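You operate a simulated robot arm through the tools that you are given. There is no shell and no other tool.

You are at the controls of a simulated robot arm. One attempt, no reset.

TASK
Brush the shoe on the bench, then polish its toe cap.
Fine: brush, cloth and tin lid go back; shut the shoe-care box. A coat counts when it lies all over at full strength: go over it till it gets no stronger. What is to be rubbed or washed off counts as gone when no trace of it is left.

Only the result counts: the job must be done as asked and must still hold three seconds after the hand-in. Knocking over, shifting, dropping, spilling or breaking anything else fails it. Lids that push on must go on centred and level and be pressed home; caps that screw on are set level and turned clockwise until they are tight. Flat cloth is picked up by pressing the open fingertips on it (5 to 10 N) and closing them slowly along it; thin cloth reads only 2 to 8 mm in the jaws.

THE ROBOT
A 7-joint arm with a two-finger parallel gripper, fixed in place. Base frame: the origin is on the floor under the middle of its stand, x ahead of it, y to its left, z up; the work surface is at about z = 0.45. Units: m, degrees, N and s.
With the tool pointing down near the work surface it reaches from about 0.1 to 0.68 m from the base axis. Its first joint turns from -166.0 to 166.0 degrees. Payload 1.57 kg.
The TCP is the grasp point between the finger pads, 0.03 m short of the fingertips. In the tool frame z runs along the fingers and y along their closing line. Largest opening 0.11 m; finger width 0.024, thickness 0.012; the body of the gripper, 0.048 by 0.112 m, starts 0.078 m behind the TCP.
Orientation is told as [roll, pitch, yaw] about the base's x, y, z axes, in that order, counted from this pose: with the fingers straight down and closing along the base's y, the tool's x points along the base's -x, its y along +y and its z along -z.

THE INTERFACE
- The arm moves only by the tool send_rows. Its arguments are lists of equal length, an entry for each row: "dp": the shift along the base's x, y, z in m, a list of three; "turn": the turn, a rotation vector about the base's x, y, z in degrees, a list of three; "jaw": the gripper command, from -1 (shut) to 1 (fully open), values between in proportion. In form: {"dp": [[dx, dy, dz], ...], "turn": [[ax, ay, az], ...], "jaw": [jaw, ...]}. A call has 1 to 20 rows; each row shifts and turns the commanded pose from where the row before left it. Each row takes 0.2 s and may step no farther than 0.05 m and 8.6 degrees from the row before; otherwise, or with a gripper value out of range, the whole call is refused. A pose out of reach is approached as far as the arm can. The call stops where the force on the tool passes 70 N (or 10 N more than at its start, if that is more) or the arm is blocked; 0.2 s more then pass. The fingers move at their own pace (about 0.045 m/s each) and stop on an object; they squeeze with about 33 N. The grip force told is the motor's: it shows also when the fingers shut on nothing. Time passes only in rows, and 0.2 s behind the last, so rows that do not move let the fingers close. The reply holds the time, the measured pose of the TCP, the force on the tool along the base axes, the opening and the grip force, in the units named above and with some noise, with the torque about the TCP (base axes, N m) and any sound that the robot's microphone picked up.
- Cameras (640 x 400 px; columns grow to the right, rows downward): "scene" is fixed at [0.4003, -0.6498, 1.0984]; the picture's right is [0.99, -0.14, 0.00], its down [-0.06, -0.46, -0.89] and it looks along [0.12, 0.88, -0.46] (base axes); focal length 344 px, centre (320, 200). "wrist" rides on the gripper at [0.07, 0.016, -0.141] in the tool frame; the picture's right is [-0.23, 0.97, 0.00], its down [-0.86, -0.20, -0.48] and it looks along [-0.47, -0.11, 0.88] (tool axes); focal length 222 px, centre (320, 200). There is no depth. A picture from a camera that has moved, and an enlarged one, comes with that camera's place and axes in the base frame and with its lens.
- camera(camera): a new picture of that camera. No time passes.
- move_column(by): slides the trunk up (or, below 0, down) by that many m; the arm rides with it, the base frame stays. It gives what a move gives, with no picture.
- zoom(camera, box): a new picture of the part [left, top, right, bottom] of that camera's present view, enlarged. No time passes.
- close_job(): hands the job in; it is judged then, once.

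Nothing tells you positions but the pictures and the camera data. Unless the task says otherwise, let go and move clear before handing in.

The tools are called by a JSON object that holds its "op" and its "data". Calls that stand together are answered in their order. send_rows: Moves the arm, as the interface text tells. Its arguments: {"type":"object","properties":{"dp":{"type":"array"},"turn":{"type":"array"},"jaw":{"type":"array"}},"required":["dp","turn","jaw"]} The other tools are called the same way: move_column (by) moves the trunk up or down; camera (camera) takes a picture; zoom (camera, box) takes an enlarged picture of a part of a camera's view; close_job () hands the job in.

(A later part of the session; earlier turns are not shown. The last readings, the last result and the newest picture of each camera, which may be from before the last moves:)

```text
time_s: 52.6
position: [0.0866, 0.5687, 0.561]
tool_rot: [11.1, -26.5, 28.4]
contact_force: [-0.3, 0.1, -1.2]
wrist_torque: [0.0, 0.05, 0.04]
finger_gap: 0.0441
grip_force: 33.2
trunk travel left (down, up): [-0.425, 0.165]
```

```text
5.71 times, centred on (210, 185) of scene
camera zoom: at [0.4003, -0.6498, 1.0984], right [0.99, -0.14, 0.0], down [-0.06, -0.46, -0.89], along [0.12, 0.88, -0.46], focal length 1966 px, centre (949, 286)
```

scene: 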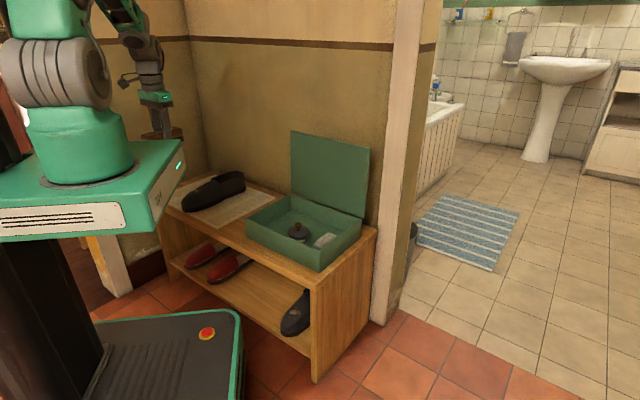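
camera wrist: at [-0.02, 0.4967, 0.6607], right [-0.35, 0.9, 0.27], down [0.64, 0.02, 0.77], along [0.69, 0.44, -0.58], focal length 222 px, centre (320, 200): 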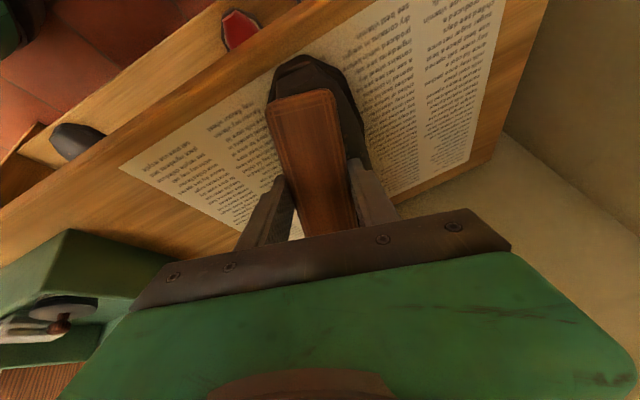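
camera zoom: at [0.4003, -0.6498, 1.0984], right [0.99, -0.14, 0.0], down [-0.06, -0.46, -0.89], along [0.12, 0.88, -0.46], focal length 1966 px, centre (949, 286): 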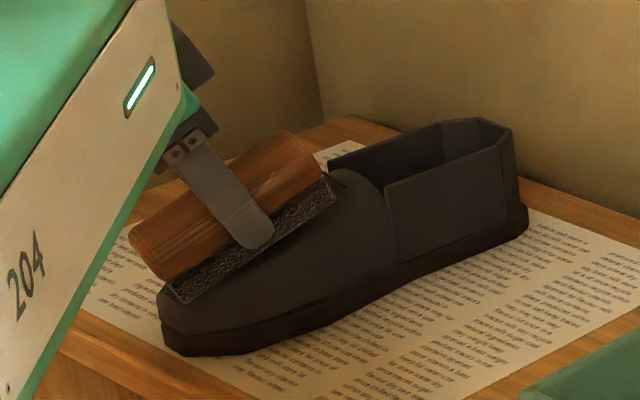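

{"op": "send_rows", "data": {"dp": [[-0.012, -0.008, 0.03], [-0.012, -0.008, 0.03]], "turn": [[0, 0, 0], [0, 0, 0]], "jaw": [-1, -1]}}

{"op": "zoom", "data": {"camera": "scene", "box": [175, 165, 255, 215]}}

```text
time_s: 53.2
position: [0.0634, 0.5526, 0.6193]
tool_rot: [11.1, -26.6, 28.3]
contact_force: [0.5, -0.6, -0.6]
wrist_torque: [0.02, 0.01, 0.0]
finger_gap: 0.0442
grip_force: 33.4
trunk travel left (down, up): [-0.425, 0.165]
```

```text
8.00 times, centred on (215, 190) of scene
camera zoom: at [0.4003, -0.6498, 1.0984], right [0.99, -0.14, 0.0], down [-0.06, -0.46, -0.89], along [0.12, 0.88, -0.46], focal length 2753 px, centre (1160, 280)
```

zoom: 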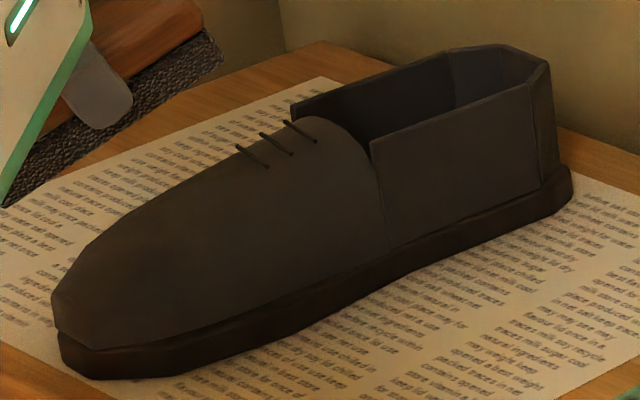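

From the scene view the mud is gone; the shoe has crept about 2 mm, so any further strokes should be lighter and toward the toe. I'll check from above for faint traces.

{"op": "send_rows", "data": {"dp": [[0, -0.01, 0.04], [0, -0.01, 0.04], [0.02, -0.02, 0.03], [0.025, -0.02, 0.03], [0.03, -0.02, 0.02], [0.03, -0.02, 0], [0.03, -0.02, 0]], "turn": [[-4.2, -2.72, 0], [-4.2, -2.72, 0], [-3.665, 5.67, 0], [-3.665, 5.67, 0], [-3.665, 5.67, 0], [-3.665, 5.67, 0], [0, 0, 8]], "jaw": [-1, -1, -1, -1, -1, -1, -1]}}

{"op": "camera", "data": {"camera": "wrist"}}

{"op": "zoom", "data": {"camera": "wrist", "box": [380, 60, 500, 180]}}

```text
time_s: 54.8
position: [0.1978, 0.4309, 0.7783]
tool_rot: [0.1, 0.1, 41.4]
contact_force: [0.3, 0.4, -0.3]
wrist_torque: [-0.04, 0.04, 0.03]
finger_gap: 0.0442
grip_force: 33.2
trunk travel left (down, up): [-0.425, 0.165]
```

```text
taken
camera wrist: at [0.1375, 0.3981, 0.9192], right [-0.47, 0.88, 0.0], down [0.78, 0.41, 0.48], along [0.42, 0.23, -0.88], focal length 222 px, centre (320, 200)
```

wrist: 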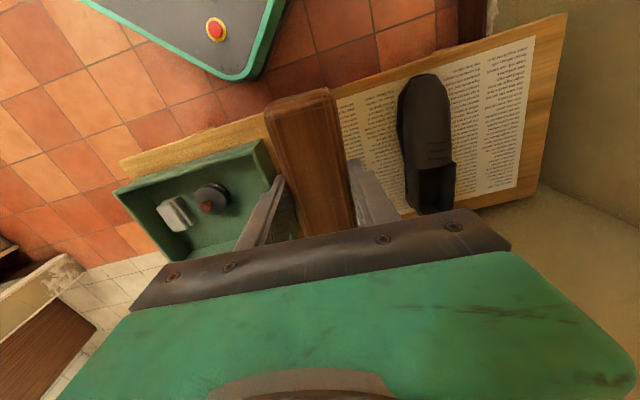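

```text
3.33 times, centred on (440, 120) of wrist
camera zoom: at [0.1375, 0.3981, 0.9192], right [-0.47, 0.88, 0.0], down [0.78, 0.41, 0.48], along [0.42, 0.23, -0.88], focal length 740 px, centre (-80, 467)
```

zoom: 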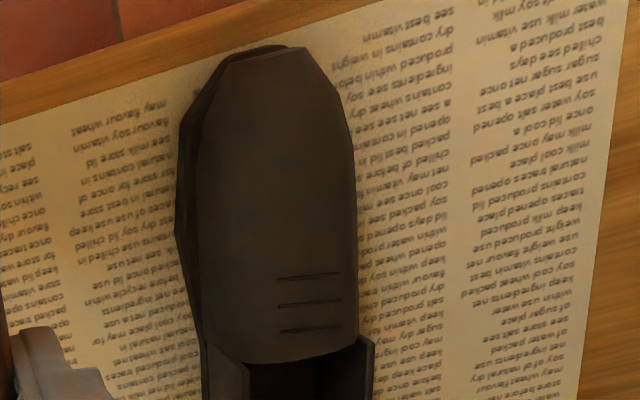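

{"op": "zoom", "data": {"camera": "wrist", "box": [395, 65, 460, 125]}}

{"op": "zoom", "data": {"camera": "scene", "box": [175, 170, 225, 215]}}

```text
6.67 times, centred on (428, 95) of wrist
camera zoom: at [0.1375, 0.3981, 0.9192], right [-0.47, 0.88, 0.0], down [0.78, 0.41, 0.48], along [0.42, 0.23, -0.88], focal length 1481 px, centre (-397, 900)
```

zoom: 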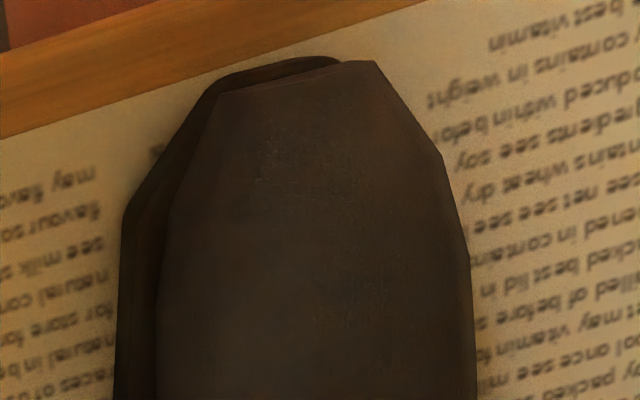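

```text
8.89 times, centred on (200, 192) of scene
camera zoom: at [0.4003, -0.6498, 1.0984], right [0.99, -0.14, 0.0], down [-0.06, -0.46, -0.89], along [0.12, 0.88, -0.46], focal length 3059 px, centre (1387, 267)
```

zoom: 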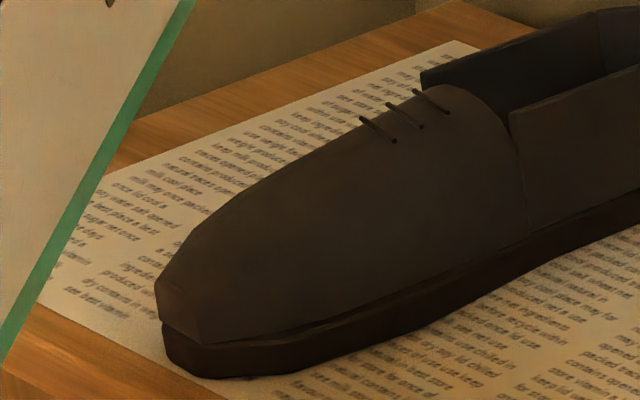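

It looks clean from both sides. To make sure no faint trace remains, I'll give the ridge and far side a few more light strokes, pulling toward the toe only.

{"op": "send_rows", "data": {"dp": [[-0.03, 0.02, 0], [-0.03, 0.02, 0], [-0.03, 0.02, -0.02], [-0.025, 0.02, -0.03], [-0.02, 0.02, -0.03], [0.0004, 0.015, -0.035], [0.0004, 0.015, -0.035], [0.0004, 0.015, -0.035], [0, 0, 0]], "turn": [[0, 0, -8], [3.665, -5.67, 0], [3.665, -5.67, 0], [3.665, -5.67, 0], [3.665, -5.67, 0], [0, 0, 0], [0, 0, 0], [0, 0, 0], [0, 0, 0]], "jaw": [-1, -1, -1, -1, -1, -1, -1, -1, -1]}}

{"op": "send_rows", "data": {"dp": [[0.0026, 0.0017, -0.006], [0.0026, 0.0017, -0.006], [0.0026, 0.0017, -0.006], [0, 0, 0]], "turn": [[0, 0, 0], [0, 0, 0], [0, 0, 0], [0, 0, 0]], "jaw": [-1, -1, -1, -1]}}

{"op": "zoom", "data": {"camera": "scene", "box": [160, 150, 260, 220]}}

```text
time_s: 56.8
position: [0.0626, 0.5774, 0.595]
tool_rot: [0.0, -26.9, 33.2]
contact_force: [-0.3, -0.9, -1.0]
wrist_torque: [-0.01, 0.0, 0.02]
finger_gap: 0.0443
grip_force: 33.2
trunk travel left (down, up): [-0.425, 0.165]
```

```text
time_s: 57.8
position: [0.071, 0.5831, 0.5759]
tool_rot: [-0.1, -27.0, 33.4]
contact_force: [-0.2, 0.0, -1.4]
wrist_torque: [0.01, 0.02, 0.02]
finger_gap: 0.044
grip_force: 33.1
trunk travel left (down, up): [-0.425, 0.165]
```

```text
5.71 times, centred on (210, 185) of scene
camera zoom: at [0.4003, -0.6498, 1.0984], right [0.99, -0.14, 0.0], down [-0.06, -0.46, -0.89], along [0.12, 0.88, -0.46], focal length 1966 px, centre (949, 286)
```

zoom: 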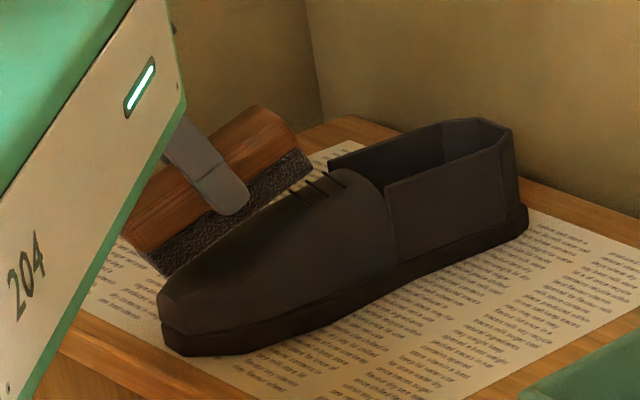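

{"op": "send_rows", "data": {"dp": [[0.002, 0.0005, -0.0045], [0.002, 0.0005, -0.0045], [0, 0, 0]], "turn": [[0, 0, 0], [0, 0, 0], [0, 0, 0]], "jaw": [-1, -1, -1]}}

{"op": "send_rows", "data": {"dp": [[0.0008, 0.0005, -0.0018], [0, 0, 0]], "turn": [[0, 0, 0], [0, 0, 0]], "jaw": [-1, -1]}}

```text
time_s: 58.6
position: [0.0755, 0.5836, 0.5652]
tool_rot: [-0.1, -27.0, 33.4]
contact_force: [-0.4, 0.0, -0.4]
wrist_torque: [0.02, 0.01, 0.01]
finger_gap: 0.0442
grip_force: 33.4
trunk travel left (down, up): [-0.425, 0.165]
```

```text
time_s: 59.2
position: [0.0757, 0.5849, 0.5643]
tool_rot: [-0.1, -26.9, 33.2]
contact_force: [0.0, -0.2, -1.1]
wrist_torque: [0.0, 0.05, -0.04]
finger_gap: 0.0443
grip_force: 33.2
trunk travel left (down, up): [-0.425, 0.165]
```

{"op": "send_rows", "data": {"dp": [[0.0006, 0.0004, -0.0014], [0, 0, 0]], "turn": [[0, 0, 0], [0, 0, 0]], "jaw": [-1, -1]}}

{"op": "send_rows", "data": {"dp": [[0.0006, 0.0004, -0.0014], [0, 0, 0]], "turn": [[0, 0, 0], [0, 0, 0]], "jaw": [-1, -1]}}

```text
time_s: 59.8
position: [0.0778, 0.5851, 0.5639]
tool_rot: [0.0, -27.1, 33.3]
contact_force: [-0.1, -0.8, -0.6]
wrist_torque: [-0.01, 0.02, 0.0]
finger_gap: 0.0442
grip_force: 33.1
trunk travel left (down, up): [-0.425, 0.165]
```

```text
time_s: 60.4
position: [0.0787, 0.5843, 0.5637]
tool_rot: [-0.1, -27.0, 33.3]
contact_force: [0.2, 0.1, -1.2]
wrist_torque: [0.01, 0.01, -0.01]
finger_gap: 0.044
grip_force: 33.4
trunk travel left (down, up): [-0.425, 0.165]
```

{"op": "send_rows", "data": {"dp": [[0.0006, 0.0004, -0.0014], [0, 0, 0]], "turn": [[0, 0, 0], [0, 0, 0]], "jaw": [-1, -1]}}

{"op": "send_rows", "data": {"dp": [[0.0006, 0.0004, -0.0014], [0, 0, 0]], "turn": [[0, 0, 0], [0, 0, 0]], "jaw": [-1, -1]}}

{"op": "zoom", "data": {"camera": "scene", "box": [160, 150, 260, 220]}}

```text
time_s: 61.0
position: [0.0789, 0.5854, 0.5607]
tool_rot: [-0.1, -27.0, 33.3]
contact_force: [0.9, 0.1, 0.6]
wrist_torque: [0.02, 0.01, -0.04]
finger_gap: 0.044
grip_force: 33.3
trunk travel left (down, up): [-0.425, 0.165]
```

```text
time_s: 61.6
position: [0.0793, 0.5862, 0.5589]
tool_rot: [0.0, -27.0, 33.4]
contact_force: [-1.7, -1.9, 1.6]
wrist_torque: [-0.18, 0.19, 0.04]
finger_gap: 0.044
grip_force: 33.2
trunk travel left (down, up): [-0.425, 0.165]
```

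```text
5.71 times, centred on (210, 185) of scene
camera zoom: at [0.4003, -0.6498, 1.0984], right [0.99, -0.14, 0.0], down [-0.06, -0.46, -0.89], along [0.12, 0.88, -0.46], focal length 1966 px, centre (949, 286)
```

zoom: 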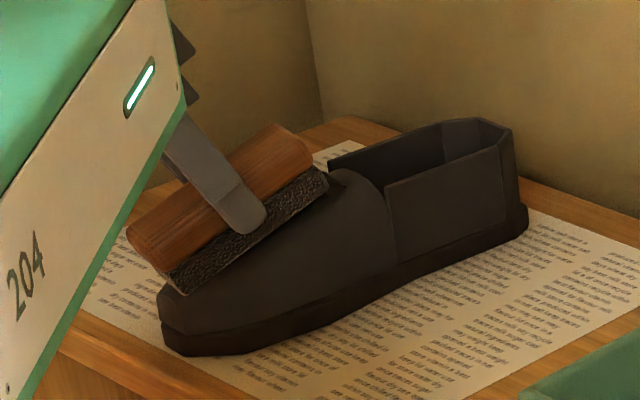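

{"op": "send_rows", "data": {"dp": [[0.0004, 0.0003, -0.001], [-0.0052, -0.0034, -0.0032], [-0.0052, -0.0034, -0.0032], [-0.0052, -0.0034, -0.0032], [-0.0015, -0.001, 0.0036], [0.0085, 0.0055, 0.0052], [0.0085, 0.0055, 0.0052], [0.0015, 0.001, -0.0036], [-0.0052, -0.0034, -0.0032], [-0.0052, -0.0034, -0.0032], [-0.0052, -0.0034, -0.0032], [-0.0015, -0.001, 0.0036], [0.006, 0.009, 0.0052], [0.006, 0.009, 0.0052], [0.0019, 0.0013, -0.0046], [-0.0052, -0.0034, -0.0032], [-0.0052, -0.0034, -0.0032], [-0.0052, -0.0034, -0.0032]], "turn": [[0, 0, 0], [0, 0, 0], [0, 0, 0], [0, 0, 0], [0, 0, 0], [0, 0, 0], [0, 0, 0], [0, 0, 0], [0, 0, 0], [0, 0, 0], [0, 0, 0], [0, 0, 0], [0, 0, 0], [0, 0, 0], [0, 0, 0], [0, 0, 0], [0, 0, 0], [0, 0, 0]], "jaw": [-1, -1, -1, -1, -1, -1, -1, -1, -1, -1, -1, -1, -1, -1, -1, -1, -1, -1]}}

{"op": "zoom", "data": {"camera": "scene", "box": [160, 150, 260, 220]}}

```text
time_s: 65.4
position: [0.0613, 0.5884, 0.552]
tool_rot: [0.5, -27.3, 33.2]
contact_force: [2.8, 6.3, 23.8]
wrist_torque: [-0.32, 0.32, -0.05]
finger_gap: 0.0443
grip_force: 33.1
trunk travel left (down, up): [-0.425, 0.165]
```

```text
5.71 times, centred on (210, 185) of scene
camera zoom: at [0.4003, -0.6498, 1.0984], right [0.99, -0.14, 0.0], down [-0.06, -0.46, -0.89], along [0.12, 0.88, -0.46], focal length 1966 px, centre (949, 286)
```

zoom: 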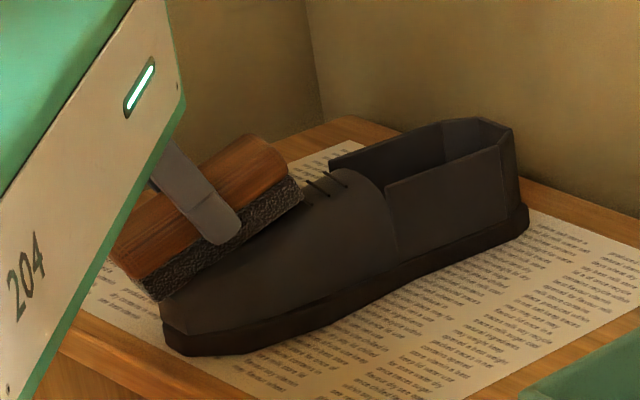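

Good coverage. I'll lift off, straighten the tool, and check the shoe again on the way back to the box.

{"op": "send_rows", "data": {"dp": [[-0.006, -0.004, 0.014], [-0.012, -0.008, 0.03], [0, -0.02, 0.04], [0.02, -0.025, 0.035], [0.025, -0.025, 0.03], [0.03, -0.025, 0.025], [0.03, -0.025, 0.02], [0.03, -0.02, 0.02]], "turn": [[0, 0, 0], [0, 0, 0], [-3.665, 5.67, 0], [-3.665, 5.67, 0], [-3.665, 5.67, 0], [-3.665, 5.67, 0], [0, 0, 6], [0, 0, 5.8]], "jaw": [-1, -1, -1, -1, -1, -1, -1, -1]}}

{"op": "zoom", "data": {"camera": "wrist", "box": [390, 60, 480, 150]}}

{"op": "zoom", "data": {"camera": "scene", "box": [175, 165, 255, 215]}}

```text
time_s: 67.2
position: [0.1781, 0.4303, 0.764]
tool_rot: [0.1, 0.1, 45.4]
contact_force: [0.2, 0.2, -1.4]
wrist_torque: [0.03, 0.0, 0.0]
finger_gap: 0.044
grip_force: 32.7
trunk travel left (down, up): [-0.425, 0.165]
```

```text
4.44 times, centred on (435, 105) of wrist
camera zoom: at [0.1186, 0.3934, 0.9046], right [-0.53, 0.85, 0.0], down [0.75, 0.47, 0.48], along [0.4, 0.26, -0.88], focal length 987 px, centre (-191, 622)
```

zoom: 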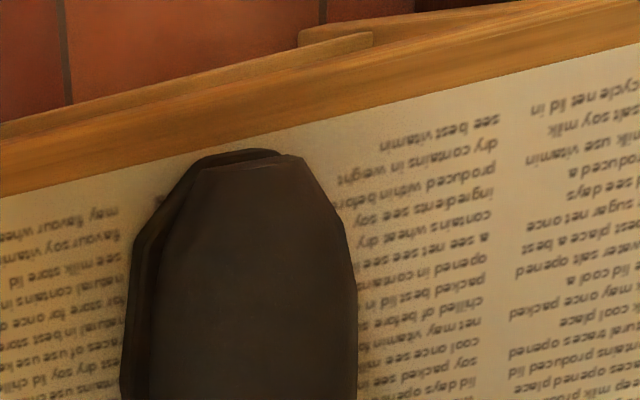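

```text
8.00 times, centred on (215, 190) of scene
camera zoom: at [0.4003, -0.6498, 1.0984], right [0.99, -0.14, 0.0], down [-0.06, -0.46, -0.89], along [0.12, 0.88, -0.46], focal length 2753 px, centre (1160, 280)
```

zoom: 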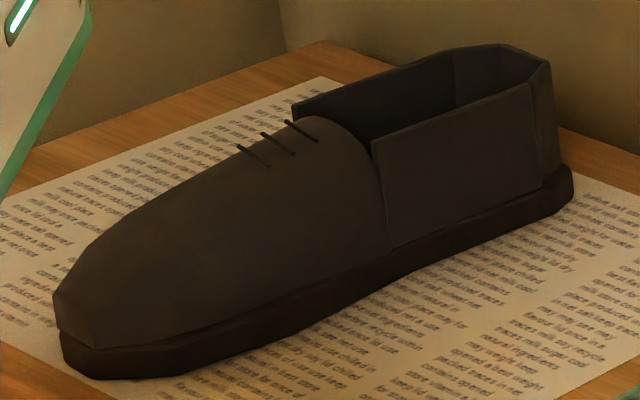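

The shoe is clean. Now I'll return the brush to its place in the tray.

{"op": "send_rows", "data": {"dp": [[0.0455, -0.0093, 0], [0.0455, -0.0093, 0], [0.0455, -0.0093, 0], [0.0455, -0.0093, 0], [0.0455, -0.0093, 0], [0, 0, -0.04], [0, 0, -0.04], [0, 0, -0.04], [0, 0, 0]], "turn": [[0, 0, 0], [0, 0, 0], [0, 0, 0], [0, 0, 0], [0, 0, 0], [0, 0, 0], [0, 0, 0], [0, 0, 0], [0, 0, 0]], "jaw": [-1, -1, -1, -1, -1, -1, -1, -1, -1]}}

{"op": "camera", "data": {"camera": "wrist"}}

{"op": "zoom", "data": {"camera": "scene", "box": [230, 130, 370, 260]}}

```text
time_s: 69.2
position: [0.4055, 0.3891, 0.6416]
tool_rot: [0.2, 0.1, 45.1]
contact_force: [0.4, 0.2, -1.2]
wrist_torque: [0.02, 0.01, -0.02]
finger_gap: 0.0442
grip_force: 32.8
trunk travel left (down, up): [-0.425, 0.165]
```

```text
taken
camera wrist: at [0.3463, 0.3519, 0.7823], right [-0.53, 0.85, 0.0], down [0.75, 0.46, 0.48], along [0.4, 0.25, -0.88], focal length 222 px, centre (320, 200)
```

wrist: 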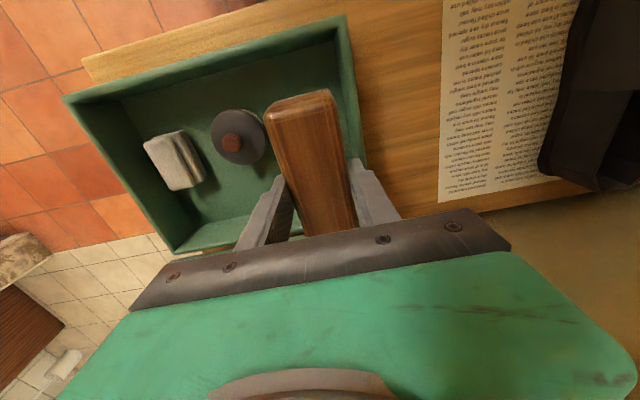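

```text
3.08 times, centred on (300, 195) of scene
camera zoom: at [0.4003, -0.6498, 1.0984], right [0.99, -0.14, 0.0], down [-0.06, -0.46, -0.89], along [0.12, 0.88, -0.46], focal length 1059 px, centre (382, 215)
```

zoom: 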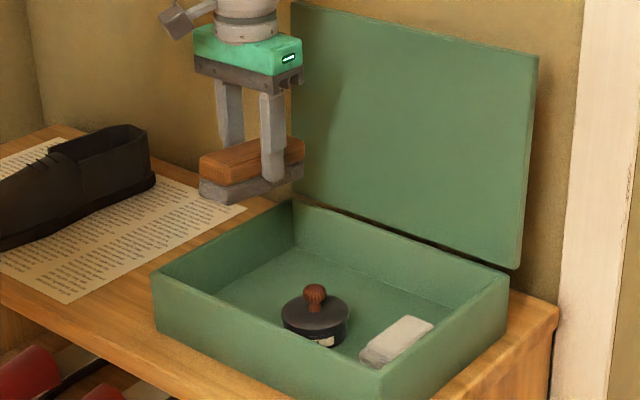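

{"op": "send_rows", "data": {"dp": [[0.0005, -0.003, -0.03], [0, 0, -0.03], [0, 0, -0.03], [0, 0, -0.02], [0, 0, -0.012], [0, 0, -0.006], [0, 0, 0]], "turn": [[0, 0, 0], [0, 0, 0], [0, 0, 0], [0, 0, 0], [0, 0, 0], [0, 0, 0], [0, 0, 0]], "jaw": [-1, -1, -1, -1, -1, -1, -1]}}

{"op": "zoom", "data": {"camera": "scene", "box": [240, 170, 340, 250]}}

```text
time_s: 70.8
position: [0.4069, 0.3854, 0.5143]
tool_rot: [0.2, 0.0, 45.1]
contact_force: [-0.5, 0.4, -0.6]
wrist_torque: [0.02, 0.01, 0.0]
finger_gap: 0.0438
grip_force: 33.0
trunk travel left (down, up): [-0.425, 0.165]
```

```text
5.00 times, centred on (290, 210) of scene
camera zoom: at [0.4003, -0.6498, 1.0984], right [0.99, -0.14, 0.0], down [-0.06, -0.46, -0.89], along [0.12, 0.88, -0.46], focal length 1720 px, centre (470, 150)
```

zoom: 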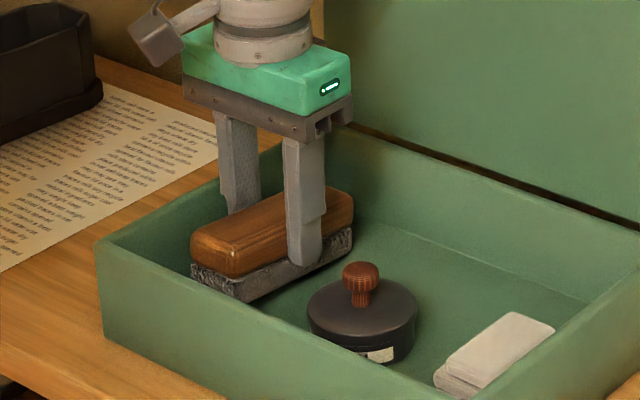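

{"op": "send_rows", "data": {"dp": [[0, 0, -0.003], [0, 0, -0.002], [0, 0, 0]], "turn": [[0, 0, 0], [0, 0, 0], [0, 0, 0]], "jaw": [-1, -1, -1]}}

{"op": "send_rows", "data": {"dp": [[0, 0, -0.002], [0, 0, 0]], "turn": [[0, 0, 0], [0, 0, 0]], "jaw": [-1, -1]}}

```text
time_s: 71.6
position: [0.4069, 0.3842, 0.512]
tool_rot: [0.1, -0.1, 45.0]
contact_force: [-4.6, -3.3, 13.9]
wrist_torque: [0.35, -0.53, -0.04]
finger_gap: 0.044
grip_force: 32.9
trunk travel left (down, up): [-0.425, 0.165]
```

```text
time_s: 72.2
position: [0.4082, 0.3856, 0.51]
tool_rot: [0.2, -0.1, 45.1]
contact_force: [-5.2, -1.7, 18.4]
wrist_torque: [0.58, -0.61, 0.1]
finger_gap: 0.0444
grip_force: 33.1
trunk travel left (down, up): [-0.425, 0.165]
```

The brush touches the floor at its far end first, since it has tilted a touch in the grip. I'll release it slowly so it settles flat.

{"op": "send_rows", "data": {"dp": [[0, 0, 0], [0, 0, 0], [0, 0, 0]], "turn": [[0, 0, 0], [0, 0, 0], [0, 0, 0]], "jaw": [-0.15, -0.06, -0.04]}}

{"op": "send_rows", "data": {"dp": [[0, 0, 0.01], [0, 0, 0.02], [0, 0, 0.03], [0, 0, 0.04], [0, 0, 0.04], [0, 0, 0.04]], "turn": [[0, 0, 0], [0, 0, 0], [0, 0, 0], [0, 0, 0], [0, 0, 0], [0, 0, 0]], "jaw": [-0.04, -0.04, -0.04, -0.04, 0, 0]}}

{"op": "camera", "data": {"camera": "wrist"}}

{"op": "zoom", "data": {"camera": "scene", "box": [240, 170, 370, 270]}}

```text
time_s: 73.0
position: [0.4072, 0.3844, 0.508]
tool_rot: [0.1, 0.0, 45.1]
contact_force: [0.4, 0.2, 0.1]
wrist_torque: [0.01, -0.02, 0.01]
finger_gap: 0.0527
grip_force: 0.2
trunk travel left (down, up): [-0.425, 0.165]
```

```text
time_s: 74.4
position: [0.4063, 0.3836, 0.6893]
tool_rot: [0.1, 0.2, 45.2]
contact_force: [-0.9, 0.4, 0.0]
wrist_torque: [-0.03, -0.01, 0.0]
finger_gap: 0.055
grip_force: 0.1
trunk travel left (down, up): [-0.425, 0.165]
```

```text
taken
camera wrist: at [0.347, 0.3464, 0.8294], right [-0.53, 0.85, 0.0], down [0.75, 0.46, 0.48], along [0.4, 0.25, -0.88], focal length 222 px, centre (320, 200)
```

wrist: 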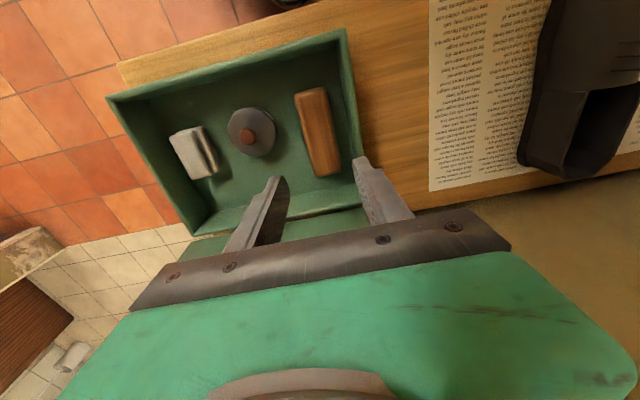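

```text
4.00 times, centred on (305, 220) of scene
camera zoom: at [0.4003, -0.6498, 1.0984], right [0.99, -0.14, 0.0], down [-0.06, -0.46, -0.89], along [0.12, 0.88, -0.46], focal length 1376 px, centre (380, 120)
```

zoom: 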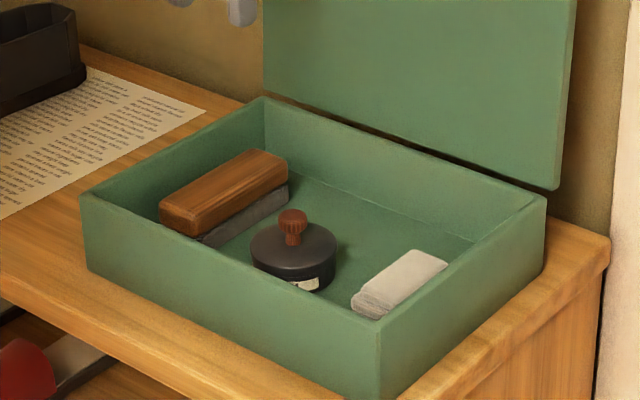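

The brush is back in place and lying flat. Next is the tin: I'll hover over it to see how its lid is fitted.

{"op": "send_rows", "data": {"dp": [[0.018, -0.028, 0], [0.018, -0.028, 0], [0.016, -0.028, 0], [0, 0, -0.03], [0, 0, -0.02], [0, 0, 0]], "turn": [[0, 0, 0], [0, 0, 0], [0, 0, 0], [0, 0, 0], [0, 0, 0], [0, 0, 0]], "jaw": [0, 0, 0, 0, 0, 0]}}

{"op": "camera", "data": {"camera": "wrist"}}

{"op": "zoom", "data": {"camera": "wrist", "box": [240, 90, 400, 220]}}

{"op": "zoom", "data": {"camera": "scene", "box": [280, 205, 330, 245]}}

```text
time_s: 75.8
position: [0.46, 0.2996, 0.6383]
tool_rot: [0.2, -0.1, 45.1]
contact_force: [0.2, 0.6, 0.4]
wrist_torque: [0.04, -0.02, 0.0]
finger_gap: 0.0549
grip_force: 0.1
trunk travel left (down, up): [-0.425, 0.165]
```

```text
taken
camera wrist: at [0.4007, 0.2628, 0.7784], right [-0.53, 0.85, 0.0], down [0.75, 0.46, 0.48], along [0.4, 0.25, -0.88], focal length 222 px, centre (320, 200)
```

wrist: 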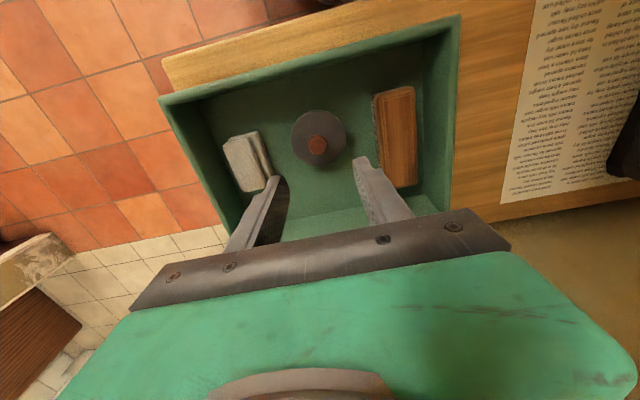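

```text
3.08 times, centred on (320, 155) of wrist
camera zoom: at [0.4007, 0.2628, 0.7784], right [-0.53, 0.85, 0.0], down [0.75, 0.46, 0.48], along [0.4, 0.25, -0.88], focal length 684 px, centre (320, 338)
```

zoom: 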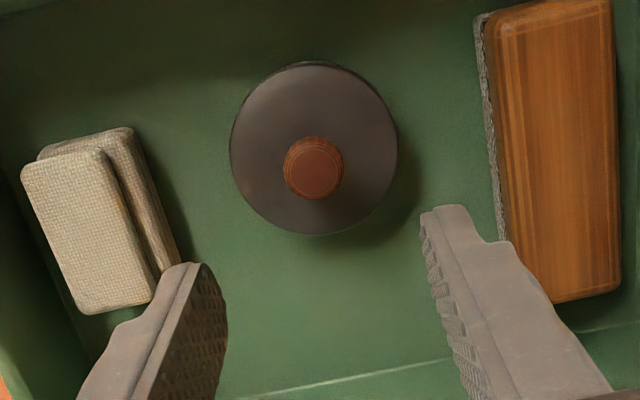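

```text
10.00 times, centred on (305, 225) of scene
camera zoom: at [0.4003, -0.6498, 1.0984], right [0.99, -0.14, 0.0], down [-0.06, -0.46, -0.89], along [0.12, 0.88, -0.46], focal length 3441 px, centre (470, -50)
```

zoom: 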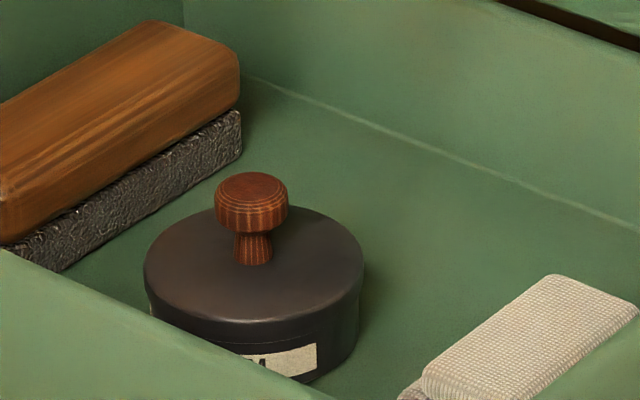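

The tin has a push-on lid with a wooden mushroom knob at about (0.459, 0.296): lid top at z≈0.495, knob top at z≈0.522. I'll come down and grip the knob.

{"op": "send_rows", "data": {"dp": [[-0.001, -0.003, -0.035], [0, 0, -0.03], [0, 0, -0.025], [0, 0, -0.012], [0, 0, 0]], "turn": [[0, 0, 0], [0, 0, 0], [0, 0, 0], [0, 0, 0], [0, 0, 0]], "jaw": [-0.2, -0.2, -0.2, -0.2, -0.2]}}

{"op": "zoom", "data": {"camera": "wrist", "box": [240, 90, 400, 220]}}

{"op": "zoom", "data": {"camera": "scene", "box": [270, 185, 340, 245]}}

```text
time_s: 77.0
position: [0.4591, 0.2976, 0.5351]
tool_rot: [0.1, 0.0, 45.1]
contact_force: [0.6, 0.2, 0.1]
wrist_torque: [0.01, -0.02, 0.0]
finger_gap: 0.044
grip_force: 0.0
trunk travel left (down, up): [-0.425, 0.165]
```

```text
3.08 times, centred on (320, 155) of wrist
camera zoom: at [0.3993, 0.2604, 0.6761], right [-0.53, 0.85, 0.0], down [0.75, 0.46, 0.48], along [0.4, 0.25, -0.88], focal length 684 px, centre (320, 338)
```

zoom: 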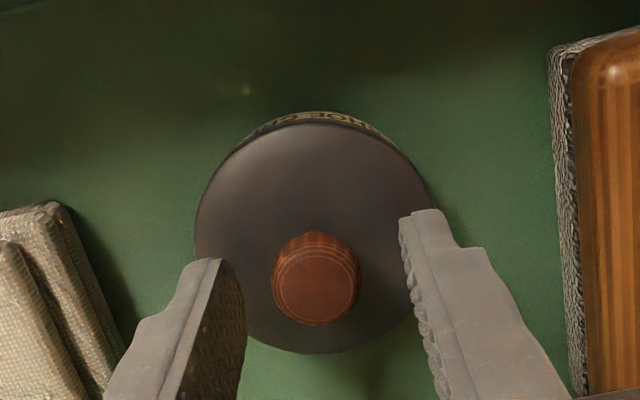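

```text
6.67 times, centred on (305, 215) of scene
camera zoom: at [0.4003, -0.6498, 1.0984], right [0.99, -0.14, 0.0], down [-0.06, -0.46, -0.89], along [0.12, 0.88, -0.46], focal length 2294 px, centre (420, 100)
```

zoom: 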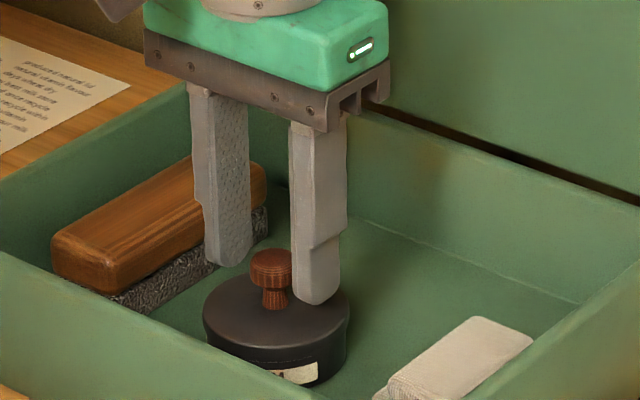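

{"op": "send_rows", "data": {"dp": [[-0.003, -0.003, -0.003], [0, 0, -0.002], [0, 0, 0], [0, 0, 0], [0, 0, 0], [0, 0, 0]], "turn": [[0, 0, 0], [0, 0, 0], [0, 0, 0], [0, 0, 0], [0, 0, 0], [0, 0, 0]], "jaw": [-0.2, -0.2, -1, -1, -1, -1]}}

{"op": "zoom", "data": {"camera": "scene", "box": [270, 185, 340, 245]}}

```text
time_s: 78.4
position: [0.4554, 0.2945, 0.532]
tool_rot: [0.1, 0.0, 45.1]
contact_force: [-0.1, -0.6, 0.4]
wrist_torque: [0.01, 0.03, -0.02]
finger_gap: 0.0218
grip_force: 32.6
trunk travel left (down, up): [-0.425, 0.165]
heard: snap
```

```text
6.67 times, centred on (305, 215) of scene
camera zoom: at [0.4003, -0.6498, 1.0984], right [0.99, -0.14, 0.0], down [-0.06, -0.46, -0.89], along [0.12, 0.88, -0.46], focal length 2294 px, centre (420, 100)
```

zoom: 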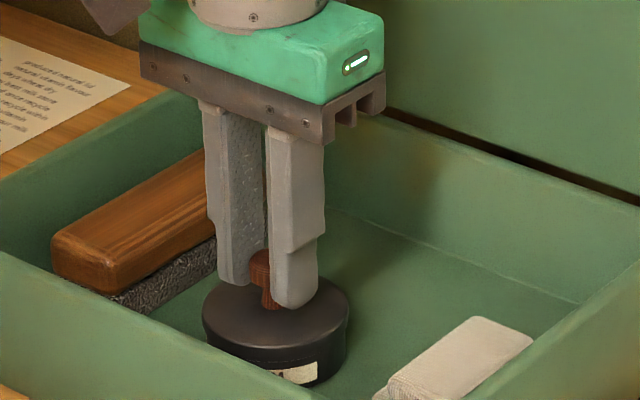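

Gripped, and I heard a snap, which is probably the lid's catch. I'll lift gently and watch whether the tin stays down.

{"op": "send_rows", "data": {"dp": [[0, 0, 0.003], [0, 0, 0.004], [0, 0, 0.005], [0, 0, 0]], "turn": [[0, 0, 0], [0, 0, 0], [0, 0, 0], [0, 0, 0]], "jaw": [-1, -1, -1, -1]}}

{"op": "zoom", "data": {"camera": "scene", "box": [270, 185, 340, 245]}}

```text
time_s: 79.4
position: [0.4557, 0.2926, 0.5435]
tool_rot: [0.1, -0.1, 45.2]
contact_force: [-0.8, -0.7, -1.0]
wrist_torque: [-0.04, 0.03, 0.02]
finger_gap: 0.022
grip_force: 32.9
trunk travel left (down, up): [-0.425, 0.165]
```

```text
6.67 times, centred on (305, 215) of scene
camera zoom: at [0.4003, -0.6498, 1.0984], right [0.99, -0.14, 0.0], down [-0.06, -0.46, -0.89], along [0.12, 0.88, -0.46], focal length 2294 px, centre (420, 100)
```

zoom: 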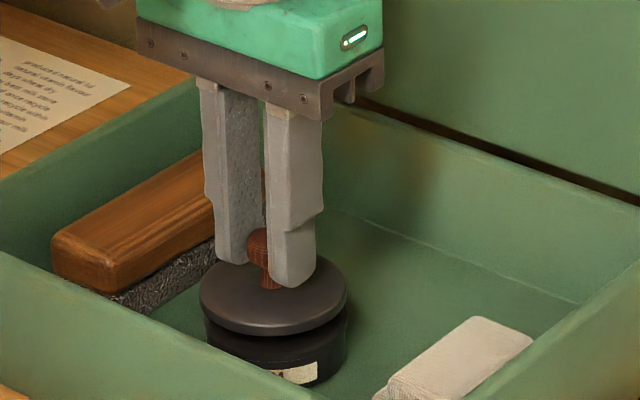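

The lid came free cleanly and the tin stayed put. I'll carry the lid to the bare bench strip left of the box.

{"op": "send_rows", "data": {"dp": [[0, 0, 0.02], [0, 0, 0.04], [0, 0, 0.045], [0, 0, 0.04], [-0.04, 0.03, 0], [-0.04, 0.03, 0], [-0.04, 0.03, 0], [-0.04, 0.03, 0], [0, 0, 0]], "turn": [[0, 0, 0], [0, 0, 0], [0, 0, 0], [0, 0, 0], [0, 0, 0], [0, 0, 0], [0, 0, 0], [0, 0, 0], [0, 0, 0]], "jaw": [-1, -1, -1, -1, -1, -1, -1, -1, -1]}}

{"op": "camera", "data": {"camera": "wrist"}}

{"op": "camera", "data": {"camera": "scene"}}

{"op": "zoom", "data": {"camera": "scene", "box": [200, 140, 360, 260]}}

```text
time_s: 81.4
position: [0.2977, 0.415, 0.6911]
tool_rot: [0.0, 0.1, 45.1]
contact_force: [1.0, 0.1, -0.6]
wrist_torque: [-0.04, 0.02, 0.02]
finger_gap: 0.0222
grip_force: 33.4
trunk travel left (down, up): [-0.425, 0.165]
```

```text
taken
camera wrist: at [0.2379, 0.3785, 0.8309], right [-0.53, 0.85, 0.0], down [0.75, 0.46, 0.48], along [0.4, 0.25, -0.88], focal length 222 px, centre (320, 200)
```

wrist: 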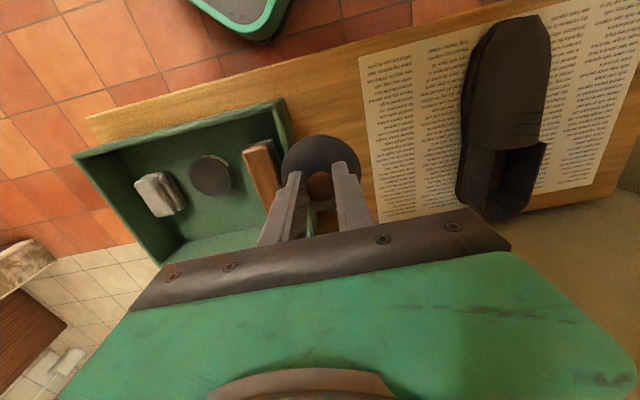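

```text
taken
```

scene: 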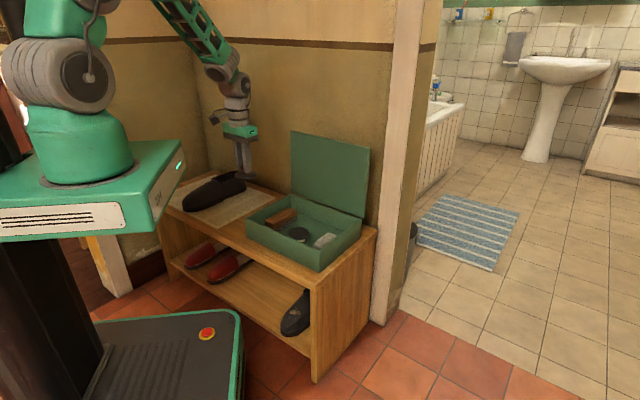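

```text
3.33 times, centred on (280, 200) of scene
camera zoom: at [0.4003, -0.6498, 1.0984], right [0.99, -0.14, 0.0], down [-0.06, -0.46, -0.89], along [0.12, 0.88, -0.46], focal length 1147 px, centre (453, 200)
```

zoom: 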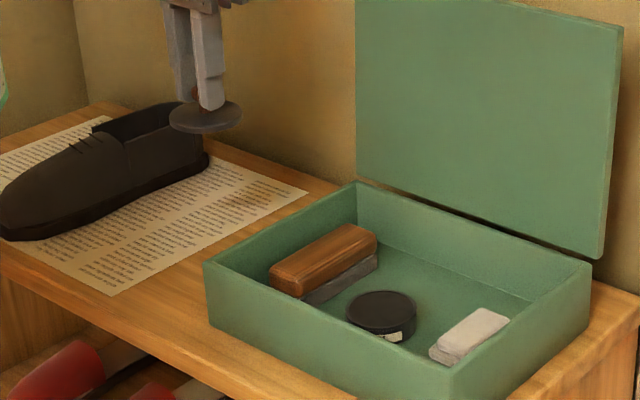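

{"op": "send_rows", "data": {"dp": [[-0.0085, 0.0085, -0.03], [0, 0, -0.045], [0, 0, -0.045], [0, 0, -0.035], [0, 0, -0.02], [0, 0, 0]], "turn": [[0, 0, 0], [0, 0, 0], [0, 0, 0], [0, 0, 0], [0, 0, 0], [0, 0, 0]], "jaw": [-1, -1, -1, -1, -1, -1]}}

{"op": "zoom", "data": {"camera": "scene", "box": [220, 160, 300, 230]}}

```text
time_s: 82.8
position: [0.2888, 0.4257, 0.5135]
tool_rot: [0.2, 0.0, 45.1]
contact_force: [-0.1, 0.2, 0.4]
wrist_torque: [-0.02, -0.01, -0.01]
finger_gap: 0.0222
grip_force: 32.5
trunk travel left (down, up): [-0.425, 0.165]
```

```text
5.71 times, centred on (260, 195) of scene
camera zoom: at [0.4003, -0.6498, 1.0984], right [0.99, -0.14, 0.0], down [-0.06, -0.46, -0.89], along [0.12, 0.88, -0.46], focal length 1966 px, centre (663, 229)
```

zoom: 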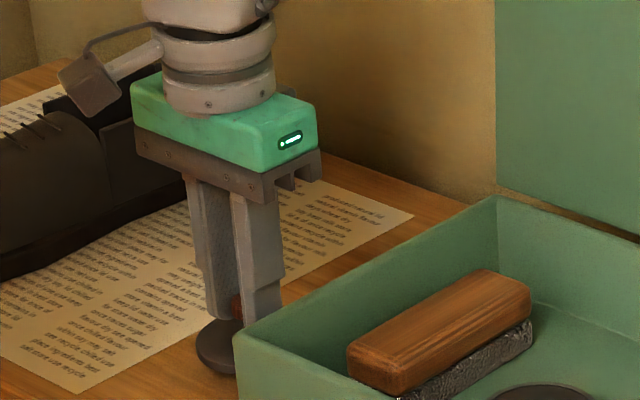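

{"op": "send_rows", "data": {"dp": [[0, 0, -0.005], [0, 0, -0.004], [0, 0, 0]], "turn": [[0, 0, 0], [0, 0, 0], [0, 0, 0]], "jaw": [-1, -1, -1]}}

{"op": "send_rows", "data": {"dp": [[0, 0, -0.003], [0, 0, 0]], "turn": [[0, 0, 0], [0, 0, 0]], "jaw": [-1, -1]}}

```text
time_s: 83.6
position: [0.2865, 0.4224, 0.5042]
tool_rot: [0.2, -0.1, 45.1]
contact_force: [0.6, 0.0, 0.5]
wrist_torque: [-0.03, 0.02, 0.0]
finger_gap: 0.0221
grip_force: 32.9
trunk travel left (down, up): [-0.425, 0.165]
```

```text
time_s: 84.2
position: [0.2879, 0.4238, 0.5021]
tool_rot: [0.0, 0.0, 45.1]
contact_force: [-0.8, -0.8, 0.1]
wrist_torque: [-0.01, 0.03, 0.02]
finger_gap: 0.0221
grip_force: 32.8
trunk travel left (down, up): [-0.425, 0.165]
```

{"op": "send_rows", "data": {"dp": [[0, 0, -0.003], [0, 0, 0]], "turn": [[0, 0, 0], [0, 0, 0]], "jaw": [-1, -1]}}

{"op": "send_rows", "data": {"dp": [[0, 0, -0.003], [0, 0, 0]], "turn": [[0, 0, 0], [0, 0, 0]], "jaw": [-1, -1]}}

{"op": "zoom", "data": {"camera": "scene", "box": [220, 160, 300, 230]}}

```text
time_s: 84.8
position: [0.2874, 0.4226, 0.4985]
tool_rot: [0.1, -0.1, 45.1]
contact_force: [-0.9, 0.6, -0.2]
wrist_torque: [0.01, -0.02, 0.0]
finger_gap: 0.0222
grip_force: 33.7
trunk travel left (down, up): [-0.425, 0.165]
```

```text
time_s: 85.4
position: [0.2857, 0.4239, 0.4982]
tool_rot: [0.1, -0.1, 45.1]
contact_force: [-2.9, -5.9, 18.1]
wrist_torque: [-0.19, 0.07, -0.02]
finger_gap: 0.0221
grip_force: 32.5
trunk travel left (down, up): [-0.425, 0.165]
```

```text
5.71 times, centred on (260, 195) of scene
camera zoom: at [0.4003, -0.6498, 1.0984], right [0.99, -0.14, 0.0], down [-0.06, -0.46, -0.89], along [0.12, 0.88, -0.46], focal length 1966 px, centre (663, 229)
```

zoom: 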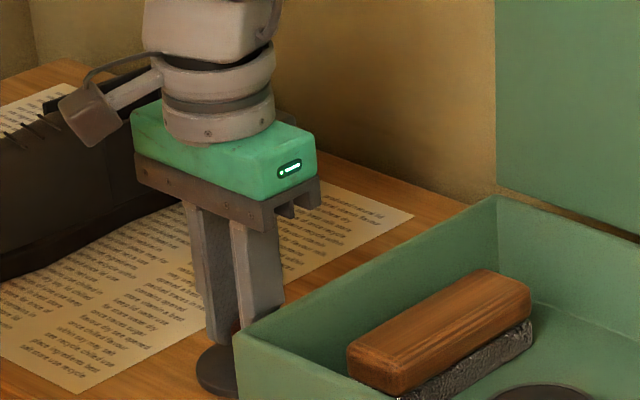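

The lid is resting on the bench. I'll release it, rise, and look at the open tin and the cloth.

{"op": "send_rows", "data": {"dp": [[0, 0, 0.001], [0, 0, 0], [0, 0, 0], [0, 0, 0.015], [0, 0, 0.03], [0, 0, 0.04], [0, 0, 0.045], [0, 0, 0.045]], "turn": [[0, 0, 0], [0, 0, 0], [0, 0, 0], [0, 0, 0], [0, 0, 0], [0, 0, 0], [0, 0, 0], [0, 0, 0]], "jaw": [-0.5, -0.2, -0.2, -0.2, -0.2, -0.2, -0.2, -0.2]}}

{"op": "camera", "data": {"camera": "wrist"}}

{"op": "zoom", "data": {"camera": "wrist", "box": [100, 80, 360, 240]}}

{"op": "zoom", "data": {"camera": "scene", "box": [220, 160, 360, 270]}}

```text
time_s: 87.2
position: [0.2894, 0.4232, 0.67]
tool_rot: [0.1, 0.1, 45.1]
contact_force: [-0.2, -0.3, -1.0]
wrist_torque: [0.0, 0.01, 0.02]
finger_gap: 0.0442
grip_force: 0.2
trunk travel left (down, up): [-0.425, 0.165]
```

```text
taken
camera wrist: at [0.2301, 0.3848, 0.8113], right [-0.53, 0.85, 0.0], down [0.75, 0.46, 0.48], along [0.4, 0.25, -0.88], focal length 222 px, centre (320, 200)
```

wrist: 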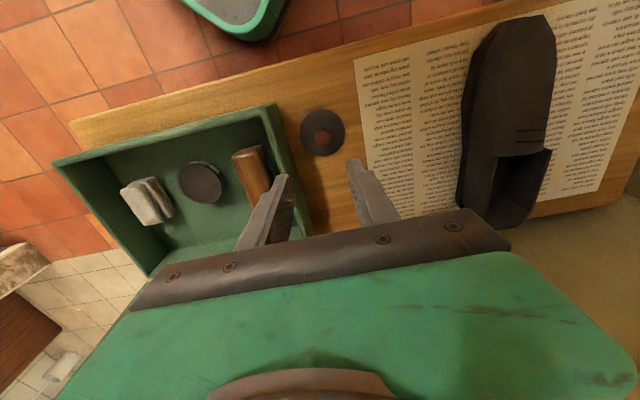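

```text
2.46 times, centred on (230, 160) of wrist
camera zoom: at [0.2301, 0.3848, 0.8113], right [-0.53, 0.85, 0.0], down [0.75, 0.46, 0.48], along [0.4, 0.25, -0.88], focal length 547 px, centre (542, 298)
```

zoom: 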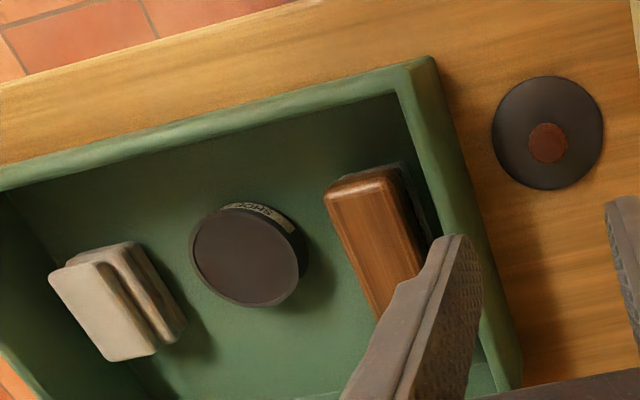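

```text
3.64 times, centred on (290, 215) of scene
camera zoom: at [0.4003, -0.6498, 1.0984], right [0.99, -0.14, 0.0], down [-0.06, -0.46, -0.89], along [0.12, 0.88, -0.46], focal length 1251 px, centre (429, 146)
```

zoom: 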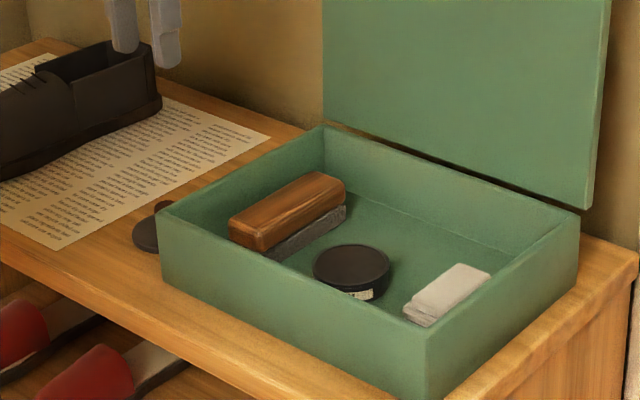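

The tin is open and its polish is dark brown. Next I'll look at the cloth closely to plan the pick.

{"op": "send_rows", "data": {"dp": [[0.04, -0.03, 0.01], [0.042, -0.032, 0], [0.042, -0.032, 0], [0.042, -0.032, 0], [0.042, -0.032, 0], [0.04, -0.03, -0.01], [0, 0, 0]], "turn": [[0, 0, 0], [0, 0, 0], [0, 0, 0], [0, 0, 0], [0, 0, 0], [0, 0, 0], [0, 0, 0]], "jaw": [0.1, 0.1, 0.1, 0.1, 0.1, 0.1, 0.1]}}

{"op": "camera", "data": {"camera": "wrist"}}

{"op": "zoom", "data": {"camera": "wrist", "box": [260, 90, 420, 200]}}

{"op": "zoom", "data": {"camera": "scene", "box": [300, 215, 360, 255]}}

```text
refused: row 1 steps farther than a row can; nothing moved
```

```text
taken
camera wrist: at [0.2301, 0.3848, 0.8113], right [-0.53, 0.85, 0.0], down [0.75, 0.46, 0.48], along [0.4, 0.25, -0.88], focal length 222 px, centre (320, 200)
```

wrist: 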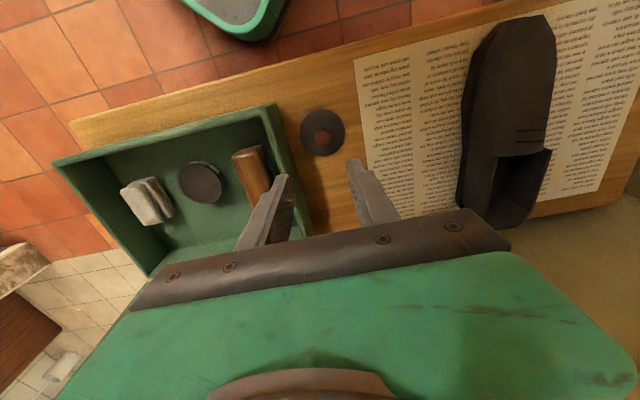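

```text
3.64 times, centred on (340, 145) of wrist
camera zoom: at [0.2301, 0.3848, 0.8113], right [-0.53, 0.85, 0.0], down [0.75, 0.46, 0.48], along [0.4, 0.25, -0.88], focal length 808 px, centre (247, 400)
```

zoom: 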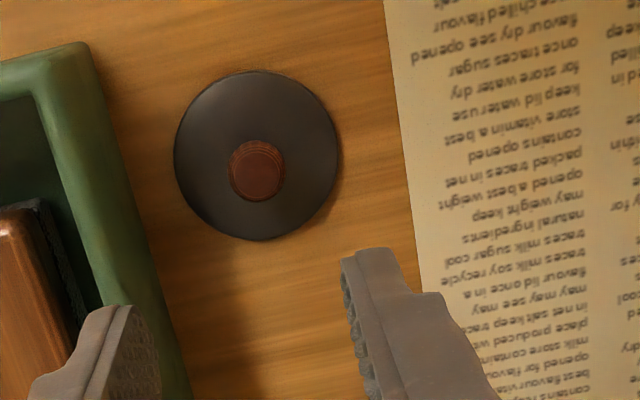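

```text
10.00 times, centred on (330, 235) of scene
camera zoom: at [0.4003, -0.6498, 1.0984], right [0.99, -0.14, 0.0], down [-0.06, -0.46, -0.89], along [0.12, 0.88, -0.46], focal length 3441 px, centre (220, -150)
```

zoom: 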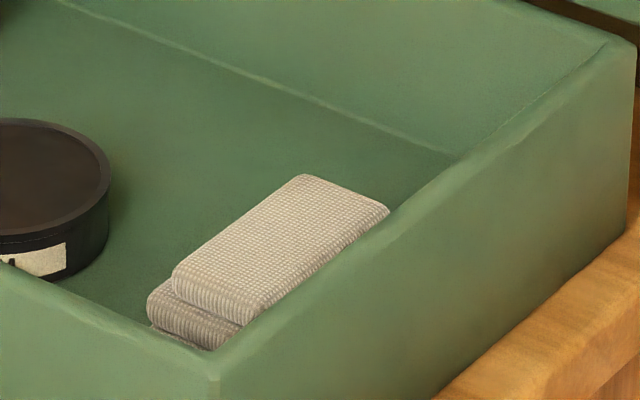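

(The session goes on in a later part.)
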